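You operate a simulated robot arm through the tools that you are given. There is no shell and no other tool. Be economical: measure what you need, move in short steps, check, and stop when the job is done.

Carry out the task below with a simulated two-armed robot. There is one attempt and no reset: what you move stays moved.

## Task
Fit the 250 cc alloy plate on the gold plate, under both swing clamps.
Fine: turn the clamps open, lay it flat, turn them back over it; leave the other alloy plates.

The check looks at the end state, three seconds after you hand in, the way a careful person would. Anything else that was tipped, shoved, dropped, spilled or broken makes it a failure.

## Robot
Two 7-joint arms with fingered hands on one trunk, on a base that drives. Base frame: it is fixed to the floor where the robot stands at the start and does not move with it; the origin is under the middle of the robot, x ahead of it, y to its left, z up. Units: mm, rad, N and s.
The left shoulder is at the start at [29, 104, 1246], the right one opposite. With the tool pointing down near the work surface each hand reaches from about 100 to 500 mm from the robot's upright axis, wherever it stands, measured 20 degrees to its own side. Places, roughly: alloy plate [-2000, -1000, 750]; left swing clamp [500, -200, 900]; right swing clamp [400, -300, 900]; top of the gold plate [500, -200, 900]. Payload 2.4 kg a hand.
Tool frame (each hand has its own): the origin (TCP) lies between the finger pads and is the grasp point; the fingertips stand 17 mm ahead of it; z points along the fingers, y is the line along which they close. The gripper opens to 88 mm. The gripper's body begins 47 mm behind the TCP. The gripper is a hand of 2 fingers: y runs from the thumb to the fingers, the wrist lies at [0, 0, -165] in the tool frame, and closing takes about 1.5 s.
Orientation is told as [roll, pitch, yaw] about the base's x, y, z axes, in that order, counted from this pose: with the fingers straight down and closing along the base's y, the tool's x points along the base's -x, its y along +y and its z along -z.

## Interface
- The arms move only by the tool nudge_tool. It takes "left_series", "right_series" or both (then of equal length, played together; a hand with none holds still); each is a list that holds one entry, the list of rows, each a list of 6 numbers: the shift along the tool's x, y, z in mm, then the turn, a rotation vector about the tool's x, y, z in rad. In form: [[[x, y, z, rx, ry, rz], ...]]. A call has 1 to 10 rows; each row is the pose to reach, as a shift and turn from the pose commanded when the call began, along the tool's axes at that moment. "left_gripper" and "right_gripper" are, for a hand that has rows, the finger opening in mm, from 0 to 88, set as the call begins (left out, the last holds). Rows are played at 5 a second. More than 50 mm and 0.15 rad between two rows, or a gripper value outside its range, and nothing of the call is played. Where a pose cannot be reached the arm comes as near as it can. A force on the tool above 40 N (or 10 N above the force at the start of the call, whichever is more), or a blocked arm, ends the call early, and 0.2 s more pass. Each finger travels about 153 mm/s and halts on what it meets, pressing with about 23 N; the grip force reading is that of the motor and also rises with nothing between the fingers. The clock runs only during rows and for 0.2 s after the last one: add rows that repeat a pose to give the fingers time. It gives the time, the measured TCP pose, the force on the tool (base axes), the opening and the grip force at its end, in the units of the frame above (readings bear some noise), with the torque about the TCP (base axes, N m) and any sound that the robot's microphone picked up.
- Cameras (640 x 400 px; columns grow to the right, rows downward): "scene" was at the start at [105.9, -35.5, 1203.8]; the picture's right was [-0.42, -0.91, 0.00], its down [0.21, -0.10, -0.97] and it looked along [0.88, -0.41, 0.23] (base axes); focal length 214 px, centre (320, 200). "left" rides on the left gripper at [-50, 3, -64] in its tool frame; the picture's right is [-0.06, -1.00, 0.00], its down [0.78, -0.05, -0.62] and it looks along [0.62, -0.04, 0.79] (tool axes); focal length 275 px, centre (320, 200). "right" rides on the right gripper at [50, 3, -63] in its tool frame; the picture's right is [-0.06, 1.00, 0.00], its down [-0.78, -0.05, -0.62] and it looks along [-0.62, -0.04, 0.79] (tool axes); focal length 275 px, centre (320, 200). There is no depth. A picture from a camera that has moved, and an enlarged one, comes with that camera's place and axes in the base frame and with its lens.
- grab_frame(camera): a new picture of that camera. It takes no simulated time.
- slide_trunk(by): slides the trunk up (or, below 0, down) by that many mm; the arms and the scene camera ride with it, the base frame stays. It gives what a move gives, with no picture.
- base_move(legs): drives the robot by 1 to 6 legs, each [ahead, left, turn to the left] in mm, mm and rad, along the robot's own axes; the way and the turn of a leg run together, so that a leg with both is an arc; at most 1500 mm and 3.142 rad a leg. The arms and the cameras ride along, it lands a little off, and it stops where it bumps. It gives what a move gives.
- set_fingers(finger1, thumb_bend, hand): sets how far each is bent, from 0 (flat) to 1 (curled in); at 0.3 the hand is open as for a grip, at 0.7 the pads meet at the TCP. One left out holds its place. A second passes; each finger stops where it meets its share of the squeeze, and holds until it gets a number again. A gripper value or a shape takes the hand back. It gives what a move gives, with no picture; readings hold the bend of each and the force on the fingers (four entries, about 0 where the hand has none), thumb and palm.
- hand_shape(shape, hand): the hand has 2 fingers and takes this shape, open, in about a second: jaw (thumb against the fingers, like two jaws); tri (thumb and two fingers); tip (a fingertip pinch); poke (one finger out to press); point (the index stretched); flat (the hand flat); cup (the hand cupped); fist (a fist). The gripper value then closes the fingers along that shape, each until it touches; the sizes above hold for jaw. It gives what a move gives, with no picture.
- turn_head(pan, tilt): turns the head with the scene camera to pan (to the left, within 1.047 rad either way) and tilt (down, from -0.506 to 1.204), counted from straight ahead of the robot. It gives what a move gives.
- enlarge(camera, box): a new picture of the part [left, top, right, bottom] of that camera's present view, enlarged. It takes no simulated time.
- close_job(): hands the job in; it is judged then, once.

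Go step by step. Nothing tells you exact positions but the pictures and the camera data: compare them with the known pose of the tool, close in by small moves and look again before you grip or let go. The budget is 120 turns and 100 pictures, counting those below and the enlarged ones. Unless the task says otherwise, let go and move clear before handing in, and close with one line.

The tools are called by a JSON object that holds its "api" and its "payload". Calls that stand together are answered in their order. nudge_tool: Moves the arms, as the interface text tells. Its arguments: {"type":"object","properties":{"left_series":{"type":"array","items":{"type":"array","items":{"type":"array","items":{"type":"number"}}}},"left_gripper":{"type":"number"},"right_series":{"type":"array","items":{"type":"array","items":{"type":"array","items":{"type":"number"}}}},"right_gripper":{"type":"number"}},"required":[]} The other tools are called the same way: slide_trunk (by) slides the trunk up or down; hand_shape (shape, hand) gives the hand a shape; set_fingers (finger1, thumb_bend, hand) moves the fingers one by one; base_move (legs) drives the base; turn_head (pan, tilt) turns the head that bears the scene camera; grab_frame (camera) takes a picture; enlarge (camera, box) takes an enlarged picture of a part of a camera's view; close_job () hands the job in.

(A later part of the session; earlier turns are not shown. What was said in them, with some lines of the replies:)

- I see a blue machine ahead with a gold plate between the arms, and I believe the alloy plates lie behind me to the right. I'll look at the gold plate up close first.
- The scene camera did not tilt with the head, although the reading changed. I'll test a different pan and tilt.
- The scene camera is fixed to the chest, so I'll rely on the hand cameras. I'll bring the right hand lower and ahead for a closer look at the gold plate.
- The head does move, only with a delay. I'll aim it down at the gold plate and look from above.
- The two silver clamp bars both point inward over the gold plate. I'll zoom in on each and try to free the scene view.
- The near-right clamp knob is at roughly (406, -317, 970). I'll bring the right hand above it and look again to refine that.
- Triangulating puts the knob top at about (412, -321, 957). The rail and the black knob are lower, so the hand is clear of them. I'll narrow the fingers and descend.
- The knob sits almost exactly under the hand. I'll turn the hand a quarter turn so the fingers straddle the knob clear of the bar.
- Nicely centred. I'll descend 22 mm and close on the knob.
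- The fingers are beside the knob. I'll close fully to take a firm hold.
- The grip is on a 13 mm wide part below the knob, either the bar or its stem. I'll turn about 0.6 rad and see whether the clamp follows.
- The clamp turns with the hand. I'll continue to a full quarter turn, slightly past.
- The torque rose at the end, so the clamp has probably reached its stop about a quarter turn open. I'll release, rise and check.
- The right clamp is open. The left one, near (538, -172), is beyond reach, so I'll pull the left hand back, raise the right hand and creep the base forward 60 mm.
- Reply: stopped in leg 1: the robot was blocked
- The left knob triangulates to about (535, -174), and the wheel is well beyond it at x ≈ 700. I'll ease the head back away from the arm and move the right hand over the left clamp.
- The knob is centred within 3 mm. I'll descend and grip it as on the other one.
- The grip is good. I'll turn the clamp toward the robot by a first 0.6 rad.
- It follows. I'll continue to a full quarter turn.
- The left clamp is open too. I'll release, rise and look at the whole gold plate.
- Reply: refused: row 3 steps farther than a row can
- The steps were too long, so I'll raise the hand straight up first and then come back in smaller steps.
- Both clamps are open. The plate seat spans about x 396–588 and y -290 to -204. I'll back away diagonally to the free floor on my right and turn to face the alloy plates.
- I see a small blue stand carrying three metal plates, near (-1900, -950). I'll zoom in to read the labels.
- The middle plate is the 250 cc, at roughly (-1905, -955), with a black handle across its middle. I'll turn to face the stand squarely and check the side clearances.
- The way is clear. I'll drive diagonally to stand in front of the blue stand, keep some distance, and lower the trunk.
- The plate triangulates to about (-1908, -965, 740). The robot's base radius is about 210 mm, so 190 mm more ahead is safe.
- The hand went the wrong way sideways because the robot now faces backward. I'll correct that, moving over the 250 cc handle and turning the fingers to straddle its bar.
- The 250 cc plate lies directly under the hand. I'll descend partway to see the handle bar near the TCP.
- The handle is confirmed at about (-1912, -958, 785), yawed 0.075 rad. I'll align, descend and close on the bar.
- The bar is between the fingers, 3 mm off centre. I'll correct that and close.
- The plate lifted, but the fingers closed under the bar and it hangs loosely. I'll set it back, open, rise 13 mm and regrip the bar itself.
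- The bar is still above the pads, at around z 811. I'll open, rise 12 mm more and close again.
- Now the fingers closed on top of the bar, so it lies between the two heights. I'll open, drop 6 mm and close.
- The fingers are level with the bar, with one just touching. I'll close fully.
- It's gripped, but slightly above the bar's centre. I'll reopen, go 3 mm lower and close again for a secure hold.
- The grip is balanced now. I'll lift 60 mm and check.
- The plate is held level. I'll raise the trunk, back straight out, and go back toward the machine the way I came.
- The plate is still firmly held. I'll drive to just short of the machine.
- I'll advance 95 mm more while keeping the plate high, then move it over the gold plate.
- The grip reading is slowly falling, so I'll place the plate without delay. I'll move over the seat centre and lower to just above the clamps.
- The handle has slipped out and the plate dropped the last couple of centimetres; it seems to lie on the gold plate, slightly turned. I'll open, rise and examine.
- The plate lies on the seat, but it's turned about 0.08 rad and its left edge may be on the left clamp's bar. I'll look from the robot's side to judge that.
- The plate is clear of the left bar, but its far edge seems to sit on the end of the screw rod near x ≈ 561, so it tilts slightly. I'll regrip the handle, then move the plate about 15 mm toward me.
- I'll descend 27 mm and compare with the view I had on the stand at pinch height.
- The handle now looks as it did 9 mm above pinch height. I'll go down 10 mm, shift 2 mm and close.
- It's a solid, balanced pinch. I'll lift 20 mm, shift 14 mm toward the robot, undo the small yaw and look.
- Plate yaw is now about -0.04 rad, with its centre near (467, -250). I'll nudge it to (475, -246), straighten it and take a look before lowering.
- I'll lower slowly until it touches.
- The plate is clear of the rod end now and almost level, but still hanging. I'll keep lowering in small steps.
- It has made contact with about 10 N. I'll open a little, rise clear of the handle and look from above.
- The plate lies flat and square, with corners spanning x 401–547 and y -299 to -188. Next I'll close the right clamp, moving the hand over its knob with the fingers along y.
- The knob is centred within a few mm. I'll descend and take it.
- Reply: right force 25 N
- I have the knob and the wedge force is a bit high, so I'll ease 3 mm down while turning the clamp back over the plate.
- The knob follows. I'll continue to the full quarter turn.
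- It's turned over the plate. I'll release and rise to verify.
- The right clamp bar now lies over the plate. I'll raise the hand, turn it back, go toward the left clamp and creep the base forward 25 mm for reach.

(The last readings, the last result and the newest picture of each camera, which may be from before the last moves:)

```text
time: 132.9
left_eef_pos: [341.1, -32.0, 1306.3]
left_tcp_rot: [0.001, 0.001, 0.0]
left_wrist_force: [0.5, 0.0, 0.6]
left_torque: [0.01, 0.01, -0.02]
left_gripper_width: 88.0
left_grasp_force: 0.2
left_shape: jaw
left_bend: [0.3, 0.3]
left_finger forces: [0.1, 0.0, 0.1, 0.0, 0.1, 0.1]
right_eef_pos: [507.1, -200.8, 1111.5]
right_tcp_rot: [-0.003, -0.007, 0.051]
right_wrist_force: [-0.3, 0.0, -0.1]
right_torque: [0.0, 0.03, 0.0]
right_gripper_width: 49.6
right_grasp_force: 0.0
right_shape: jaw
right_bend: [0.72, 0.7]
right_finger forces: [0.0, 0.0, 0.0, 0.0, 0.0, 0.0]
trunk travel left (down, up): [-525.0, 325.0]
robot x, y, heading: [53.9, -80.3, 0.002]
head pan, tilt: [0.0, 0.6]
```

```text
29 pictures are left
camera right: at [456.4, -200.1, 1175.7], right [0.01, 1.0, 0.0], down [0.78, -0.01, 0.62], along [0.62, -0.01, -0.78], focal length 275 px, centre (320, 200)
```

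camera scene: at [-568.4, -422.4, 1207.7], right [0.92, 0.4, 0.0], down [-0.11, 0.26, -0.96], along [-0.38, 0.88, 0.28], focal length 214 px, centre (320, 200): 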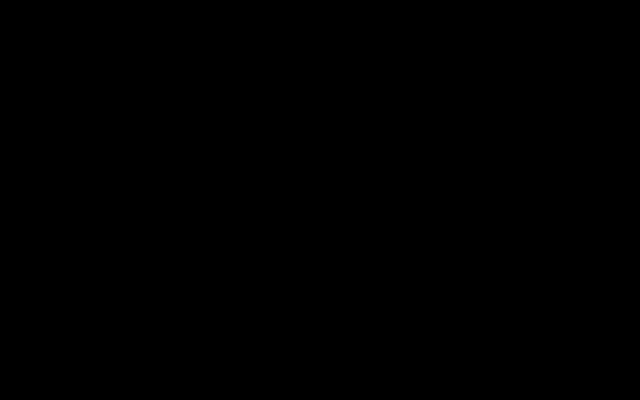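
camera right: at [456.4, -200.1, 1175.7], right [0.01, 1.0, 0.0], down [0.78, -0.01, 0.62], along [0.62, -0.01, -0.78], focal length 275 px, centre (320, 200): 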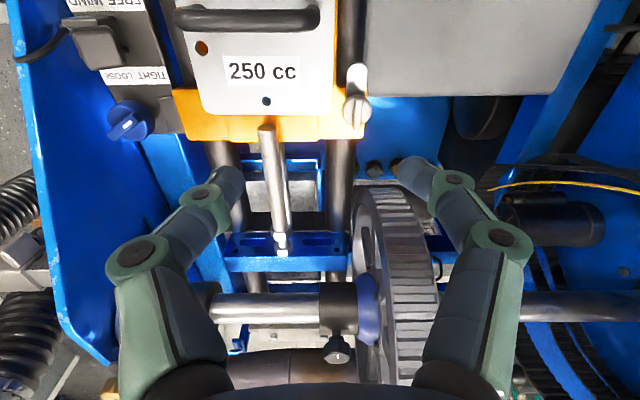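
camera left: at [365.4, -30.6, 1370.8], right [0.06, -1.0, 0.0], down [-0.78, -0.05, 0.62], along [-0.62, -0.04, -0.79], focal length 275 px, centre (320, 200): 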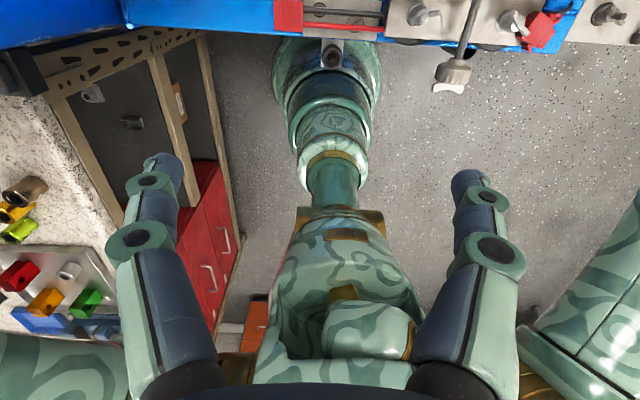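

The left knob is at (540, -171). I'll go above it and then descend.

{"api": "nudge_tool", "payload": {"right_series": [[[-17, 14, 30, 0, 0, 0], [-34, 28, 65, 0, 0, 0], [-34, 28, 100, 0, 0, 0], [-34, 28, 100, 0, 0, 0]]], "right_gripper": 40}}

{"api": "grab_frame", "payload": {"camera": "right"}}

```text
time: 133.9
left_eef_pos: [340.1, -34.0, 1305.5]
left_tcp_rot: [0.0, -0.002, 0.001]
left_wrist_force: [-0.5, 1.3, -0.1]
left_torque: [0.0, -0.01, 0.0]
left_gripper_width: 88.2
left_grasp_force: 0.1
left_shape: jaw
left_bend: [0.3, 0.3]
left_finger forces: [0.0, 0.0, 0.0, 0.0, 0.0, 0.1]
right_eef_pos: [538.0, -169.3, 1011.7]
right_tcp_rot: [-0.002, -0.008, 0.052]
right_wrist_force: [-1.0, 0.2, 0.2]
right_torque: [-0.02, 0.02, 0.03]
right_gripper_width: 40.6
right_grasp_force: 0.1
right_shape: jaw
right_bend: [0.73, 0.7]
right_finger forces: [0.1, 0.0, 0.1, 0.0, 0.0, 0.0]
trunk travel left (down, up): [-525.0, 325.0]
robot x, y, heading: [53.5, -80.3, -0.003]
head pan, tilt: [0.0, 0.6]
```

```text
28 pictures are left
camera right: at [486.3, -170.3, 1075.9], right [0.01, 1.0, 0.0], down [0.78, -0.01, 0.63], along [0.63, -0.01, -0.78], focal length 275 px, centre (320, 200)
```

right: 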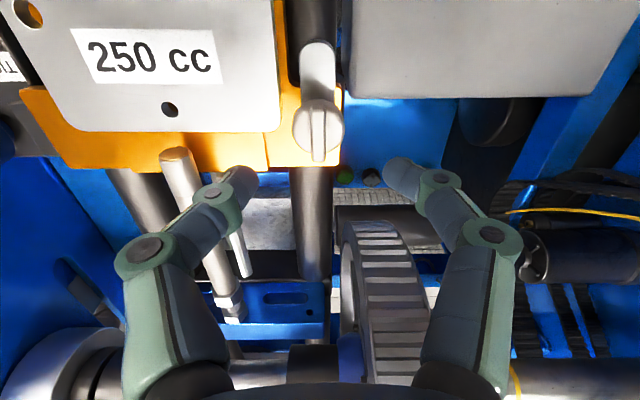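

I'll fine-adjust, descend and grip the knob.

{"api": "nudge_tool", "payload": {"right_series": [[[-3, -2.5, 20, 0, 0, 0], [-3, -2.5, 40, 0, 0, 0], [-3, -2.5, 52, 0, 0, 0], [-3, -2.5, 52, 0, 0, 0]]]}}

{"api": "nudge_tool", "payload": {"right_series": [[[0, 0, 0, 0, 0, 0], [0, 0, 0, 0, 0, 0], [0, 0, 0, 0, 0, 0], [0, 0, 0, 0, 0, 0], [0, 0, 0, 0, 0, 0]]], "right_gripper": 0}}

{"api": "grab_frame", "payload": {"camera": "right"}}

```text
time: 134.9
left_eef_pos: [339.1, -33.3, 1306.9]
left_tcp_rot: [0.0, -0.001, 0.0]
left_wrist_force: [0.4, -0.3, 0.1]
left_torque: [0.03, 0.0, 0.02]
left_gripper_width: 87.8
left_grasp_force: 0.0
left_shape: jaw
left_bend: [0.3, 0.3]
left_finger forces: [0.1, 0.0, 0.1, 0.1, 0.0, 0.1]
right_eef_pos: [541.1, -172.2, 959.5]
right_tcp_rot: [-0.002, -0.01, 0.051]
right_wrist_force: [-0.6, 0.0, 0.8]
right_torque: [-0.02, 0.01, 0.02]
right_gripper_width: 40.3
right_grasp_force: 0.2
right_shape: jaw
right_bend: [0.73, 0.7]
right_finger forces: [0.0, 0.0, 0.1, 0.0, 0.0, 0.0]
trunk travel left (down, up): [-525.0, 325.0]
robot x, y, heading: [54.7, -81.0, -0.001]
head pan, tilt: [0.0, 0.6]
```

```text
time: 136.1
left_eef_pos: [339.8, -33.0, 1306.4]
left_tcp_rot: [0.0, 0.001, -0.001]
left_wrist_force: [0.5, 0.7, -0.5]
left_torque: [0.03, -0.01, -0.02]
left_gripper_width: 88.0
left_grasp_force: 0.0
left_shape: jaw
left_bend: [0.3, 0.3]
left_finger forces: [0.0, 0.1, 0.0, 0.0, 0.0, 0.0]
right_eef_pos: [541.9, -171.9, 959.2]
right_tcp_rot: [-0.001, -0.009, 0.05]
right_wrist_force: [-0.8, 1.1, -10.4]
right_torque: [0.19, -0.01, 0.0]
right_gripper_width: 12.0
right_grasp_force: 23.3
right_shape: jaw
right_bend: [0.74, 0.72]
right_finger forces: [27.3, 0.1, 0.1, 0.1, 22.9, 0.0]
trunk travel left (down, up): [-525.0, 325.0]
robot x, y, heading: [54.9, -79.6, -0.001]
head pan, tilt: [0.0, 0.6]
```

```text
27 pictures are left
camera right: at [490.5, -171.7, 1023.4], right [0.01, 1.0, 0.0], down [0.78, -0.01, 0.62], along [0.62, -0.01, -0.78], focal length 275 px, centre (320, 200)
```

right: 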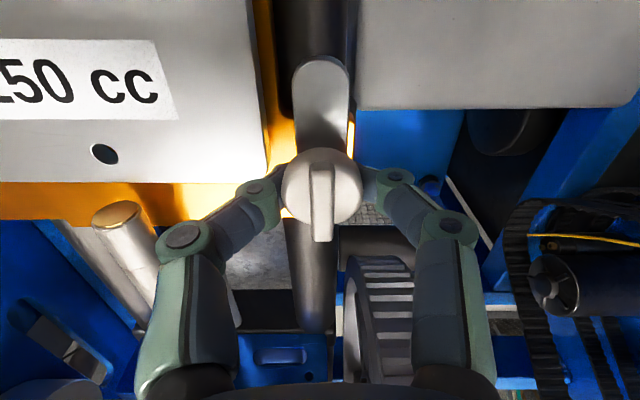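

It's held. I'll turn the left clamp back over the plate.

{"api": "nudge_tool", "payload": {"right_series": [[[0, 0, 1, 0, 0, -0.1], [0, 0, 1, 0, 0, -0.2], [0, 0, 1, 0, 0, -0.3], [0, 0, 1, 0, 0, -0.4], [0, 0, 1, 0, 0, -0.5], [0, 0, 1, 0, 0, -0.6], [0, 0, 1, 0, 0, -0.7]]]}}

{"api": "grab_frame", "payload": {"camera": "right"}}

```text
time: 137.7
left_eef_pos: [338.7, -32.1, 1306.7]
left_tcp_rot: [0.0, 0.001, 0.0]
left_wrist_force: [0.1, -0.4, 1.5]
left_torque: [0.03, 0.03, 0.01]
left_gripper_width: 87.9
left_grasp_force: 0.0
left_shape: jaw
left_bend: [0.3, 0.3]
left_finger forces: [0.0, 0.0, 0.1, 0.0, 0.0, 0.1]
right_eef_pos: [543.0, -171.8, 958.9]
right_tcp_rot: [-0.006, -0.005, 0.753]
right_wrist_force: [-6.2, 5.7, -0.2]
right_torque: [0.3, 0.25, -0.03]
right_gripper_width: 12.2
right_grasp_force: 22.6
right_shape: jaw
right_bend: [0.74, 0.72]
right_finger forces: [35.6, 0.0, 0.0, 0.0, 21.5, 0.1]
trunk travel left (down, up): [-525.0, 325.0]
robot x, y, heading: [55.3, -78.7, -0.002]
head pan, tilt: [0.0, 0.6]
```

```text
26 pictures are left
camera right: at [503.3, -203.9, 1023.4], right [-0.64, 0.77, -0.01], down [0.6, 0.5, 0.62], along [0.48, 0.39, -0.78], focal length 275 px, centre (320, 200)
```

right: 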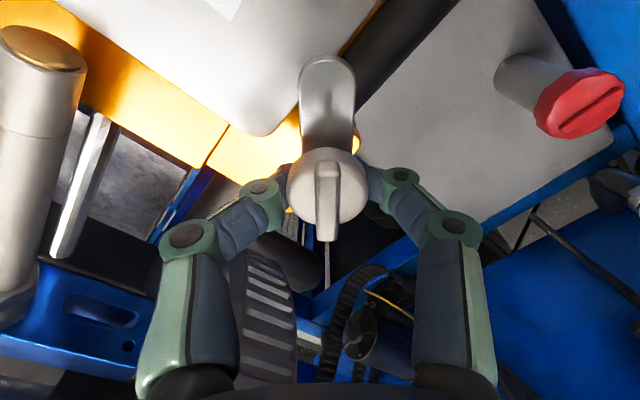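

The bar is sweeping above the plate's corner. I'll finish the turn.

{"api": "nudge_tool", "payload": {"right_series": [[[0, 0, 0, 0, 0, -0.1], [0, 0, 0, 0, 0, -0.2], [0, 0, 0, 0, 0, -0.3], [0, 0, 0, 0, 0, -0.4], [0, 0, 0, 0, 0, -0.5], [0, 0, 0, 0, 0, -0.6], [0, 0, 0, 0, 0, -0.7], [0, 0, 0, 0, 0, -0.82]]]}}

{"api": "grab_frame", "payload": {"camera": "right"}}

```text
time: 139.5
left_eef_pos: [338.4, -30.5, 1305.8]
left_tcp_rot: [-0.002, -0.001, -0.001]
left_wrist_force: [-0.3, -0.2, -0.3]
left_torque: [0.0, 0.0, -0.01]
left_gripper_width: 88.1
left_grasp_force: 0.0
left_shape: jaw
left_bend: [0.3, 0.3]
left_finger forces: [0.0, 0.0, 0.1, 0.0, 0.1, 0.0]
right_eef_pos: [542.3, -170.1, 958.2]
right_tcp_rot: [-0.007, 0.002, 1.572]
right_wrist_force: [-7.3, 16.8, 0.0]
right_torque: [0.2, 0.41, -0.07]
right_gripper_width: 12.2
right_grasp_force: 22.7
right_shape: jaw
right_bend: [0.74, 0.72]
right_finger forces: [38.1, 0.1, 0.0, 0.0, 22.9, 0.0]
trunk travel left (down, up): [-525.0, 325.0]
robot x, y, heading: [53.7, -80.7, 0.003]
head pan, tilt: [0.0, 0.6]
```

```text
25 pictures are left
camera right: at [538.4, -220.4, 1023.7], right [-1.0, 0.06, -0.01], down [0.04, 0.79, 0.62], along [0.04, 0.62, -0.79], focal length 275 px, centre (320, 200)
```

right: 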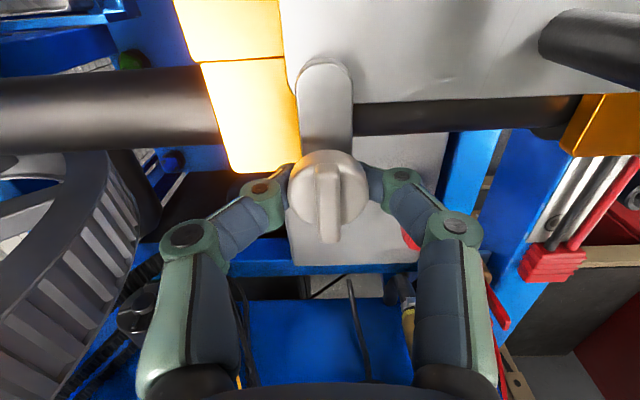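

The left clamp bar now lies over the plate. I'll release, rise straight up and pull back to check everything.

{"api": "nudge_tool", "payload": {"right_series": [[[0, 0, 0, 0, 0, 0], [0, 0, 0, 0, 0, 0], [0, 0, 0, 0, 0, 0], [0, 0, -25, 0, 0, 0], [0, 0, -65, 0, 0, 0], [0, 0, -105, 0, 0, 0], [0, 0, -145, 0, 0, 0], [0, 20, -180, 0, 0, 0], [0, 50, -210, 0, 0, 0]]], "right_gripper": 50}}

{"api": "nudge_tool", "payload": {"right_series": [[[8, 10, 0, 0, 0, 0.15], [16, 20, 0, 0, 0, 0.3], [24, 30, 0, 0, 0, 0.45], [32, 40, 0, 0, 0, 0.6], [40, 50, 0, 0, 0, 0.75], [48, 60, 0, 0, 0, 0.9], [56, 70, 0, 0, 0, 1.05], [64, 80, 0, 0, 0, 1.2], [70, 90, 0, 0, 0, 1.35], [76, 100, 0, 0, 0, 1.5]]]}}

{"api": "enlarge", "payload": {"camera": "right", "box": [200, 40, 440, 240]}}

```text
time: 141.5
left_eef_pos: [339.4, -33.4, 1306.4]
left_tcp_rot: [0.0, -0.001, 0.0]
left_wrist_force: [0.1, 0.7, 0.5]
left_torque: [0.02, 0.01, -0.01]
left_gripper_width: 87.9
left_grasp_force: 0.1
left_shape: jaw
left_bend: [0.3, 0.3]
left_finger forces: [0.1, 0.1, 0.0, 0.0, 0.1, 0.0]
right_eef_pos: [487.6, -173.3, 1165.1]
right_tcp_rot: [0.001, 0.002, 1.569]
right_wrist_force: [0.4, -0.6, -0.3]
right_torque: [-0.01, -0.01, 0.04]
right_gripper_width: 49.7
right_grasp_force: 0.1
right_shape: jaw
right_bend: [0.72, 0.7]
right_finger forces: [0.0, 0.1, 0.1, 0.1, 0.0, 0.0]
trunk travel left (down, up): [-525.0, 325.0]
robot x, y, heading: [52.8, -81.6, -0.003]
head pan, tilt: [0.0, 0.6]
```

```text
time: 143.7
left_eef_pos: [339.6, -32.7, 1306.3]
left_tcp_rot: [-0.001, 0.0, -0.001]
left_wrist_force: [1.0, -0.4, -0.2]
left_torque: [0.0, -0.02, -0.01]
left_gripper_width: 88.0
left_grasp_force: 0.1
left_shape: jaw
left_bend: [0.3, 0.3]
left_finger forces: [0.1, 0.1, 0.0, 0.0, 0.0, 0.0]
right_eef_pos: [390.2, -248.3, 1168.9]
right_tcp_rot: [-0.003, -0.01, 0.068]
right_wrist_force: [0.3, 0.6, 0.6]
right_torque: [-0.07, 0.02, 0.05]
right_gripper_width: 49.9
right_grasp_force: 0.0
right_shape: jaw
right_bend: [0.72, 0.7]
right_finger forces: [0.0, 0.1, 0.0, 0.0, 0.0, 0.1]
trunk travel left (down, up): [-525.0, 325.0]
robot x, y, heading: [54.2, -81.0, 0.005]
head pan, tilt: [0.0, 0.6]
```

```text
2.00 times, centred on (320, 140) of right
camera zoom: at [339.1, -249.0, 1232.5], right [-0.01, 1.0, 0.0], down [0.78, 0.01, 0.63], along [0.63, 0.0, -0.78], focal length 551 px, centre (320, 320)
```

zoom: 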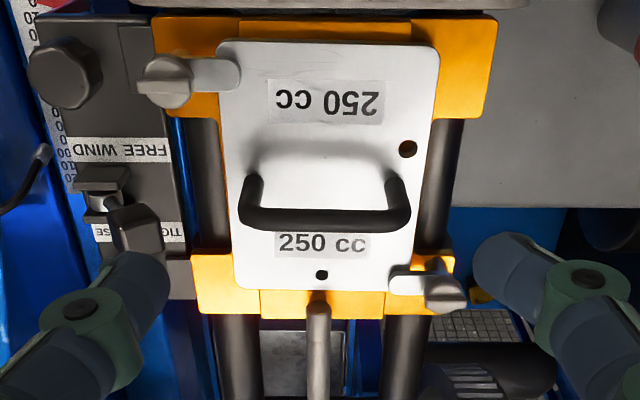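

Both bars lie over the plate. I'll take a closer look at each.

{"api": "enlarge", "payload": {"camera": "right", "box": [330, 150, 390, 200]}}

{"api": "enlarge", "payload": {"camera": "right", "box": [260, 50, 340, 110]}}

```text
8.00 times, centred on (360, 175) of right
camera zoom: at [339.1, -249.0, 1232.5], right [-0.01, 1.0, 0.0], down [0.78, 0.01, 0.63], along [0.63, 0.0, -0.78], focal length 2202 px, centre (0, 400)
```

zoom: 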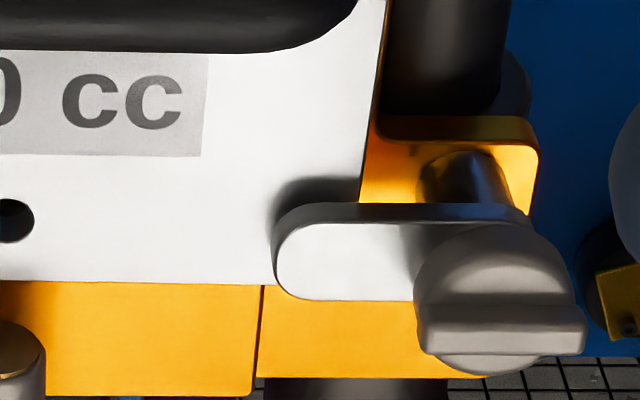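

```text
6.67 times, centred on (300, 80) of right
camera zoom: at [339.1, -249.0, 1232.5], right [-0.01, 1.0, 0.0], down [0.78, 0.01, 0.63], along [0.63, 0.0, -0.78], focal length 1835 px, centre (453, 1000)
```

zoom: 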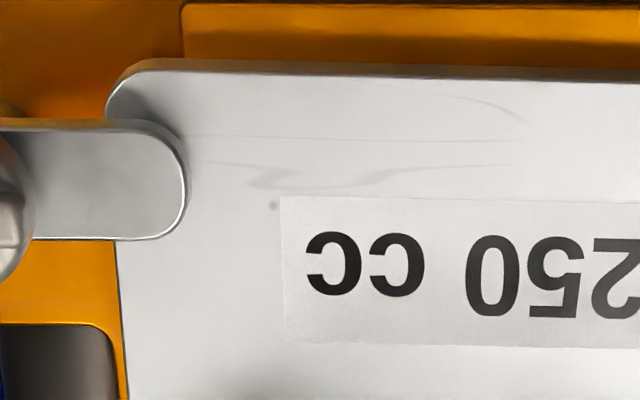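

The 250 cc plate lies flat, with both clamp bars over its edges. I'll back off a little and hand in.

{"api": "base_move", "payload": {"legs": [[-120, 0, 0]]}}

{"api": "grab_frame", "payload": {"camera": "right"}}

```text
time: 144.9
left_eef_pos: [221.7, -33.5, 1306.7]
left_tcp_rot: [-0.001, 0.0, 0.001]
left_wrist_force: [-0.5, -1.2, -0.7]
left_torque: [-0.03, 0.01, -0.01]
left_gripper_width: 87.9
left_grasp_force: 0.0
left_shape: jaw
left_bend: [0.3, 0.3]
left_finger forces: [0.0, 0.1, 0.1, 0.1, 0.1, 0.1]
right_eef_pos: [272.5, -247.2, 1167.7]
right_tcp_rot: [-0.001, -0.01, 0.072]
right_wrist_force: [-0.2, 0.9, 0.1]
right_torque: [0.02, -0.02, 0.03]
right_gripper_width: 49.8
right_grasp_force: 0.1
right_shape: jaw
right_bend: [0.72, 0.7]
right_finger forces: [0.0, 0.0, 0.0, 0.1, 0.1, 0.1]
trunk travel left (down, up): [-525.0, 325.0]
robot x, y, heading: [-66.1, -80.0, -0.003]
head pan, tilt: [0.0, 0.6]
```

```text
21 pictures are left
camera right: at [221.8, -248.6, 1232.9], right [-0.01, 1.0, 0.0], down [0.78, 0.01, 0.63], along [0.63, 0.01, -0.78], focal length 275 px, centre (320, 200)
```

right: 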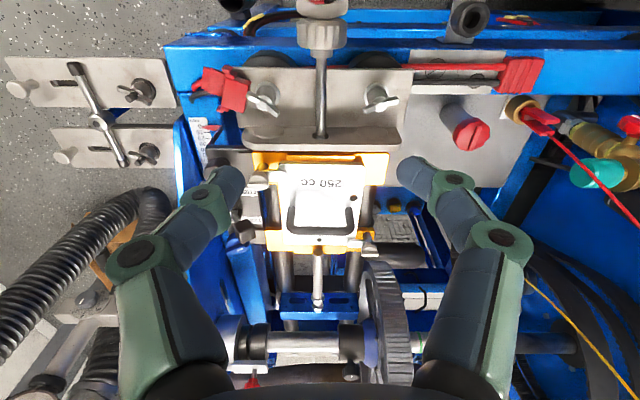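

Everything around the machine looks undisturbed, and the plate sits under both clamps, so I'm handing in.

{"api": "close_job", "payload": {}}

```text
The job is handed in.
```

The 250 cc alloy plate lies flat on the gold plate with both swing clamps turned back over it. It slipped from the grip once and dropped about 2–3 cm onto the gold plate, so I picked it up again and re-laid it square. The 125 cc and 60 cc plates were not touched.
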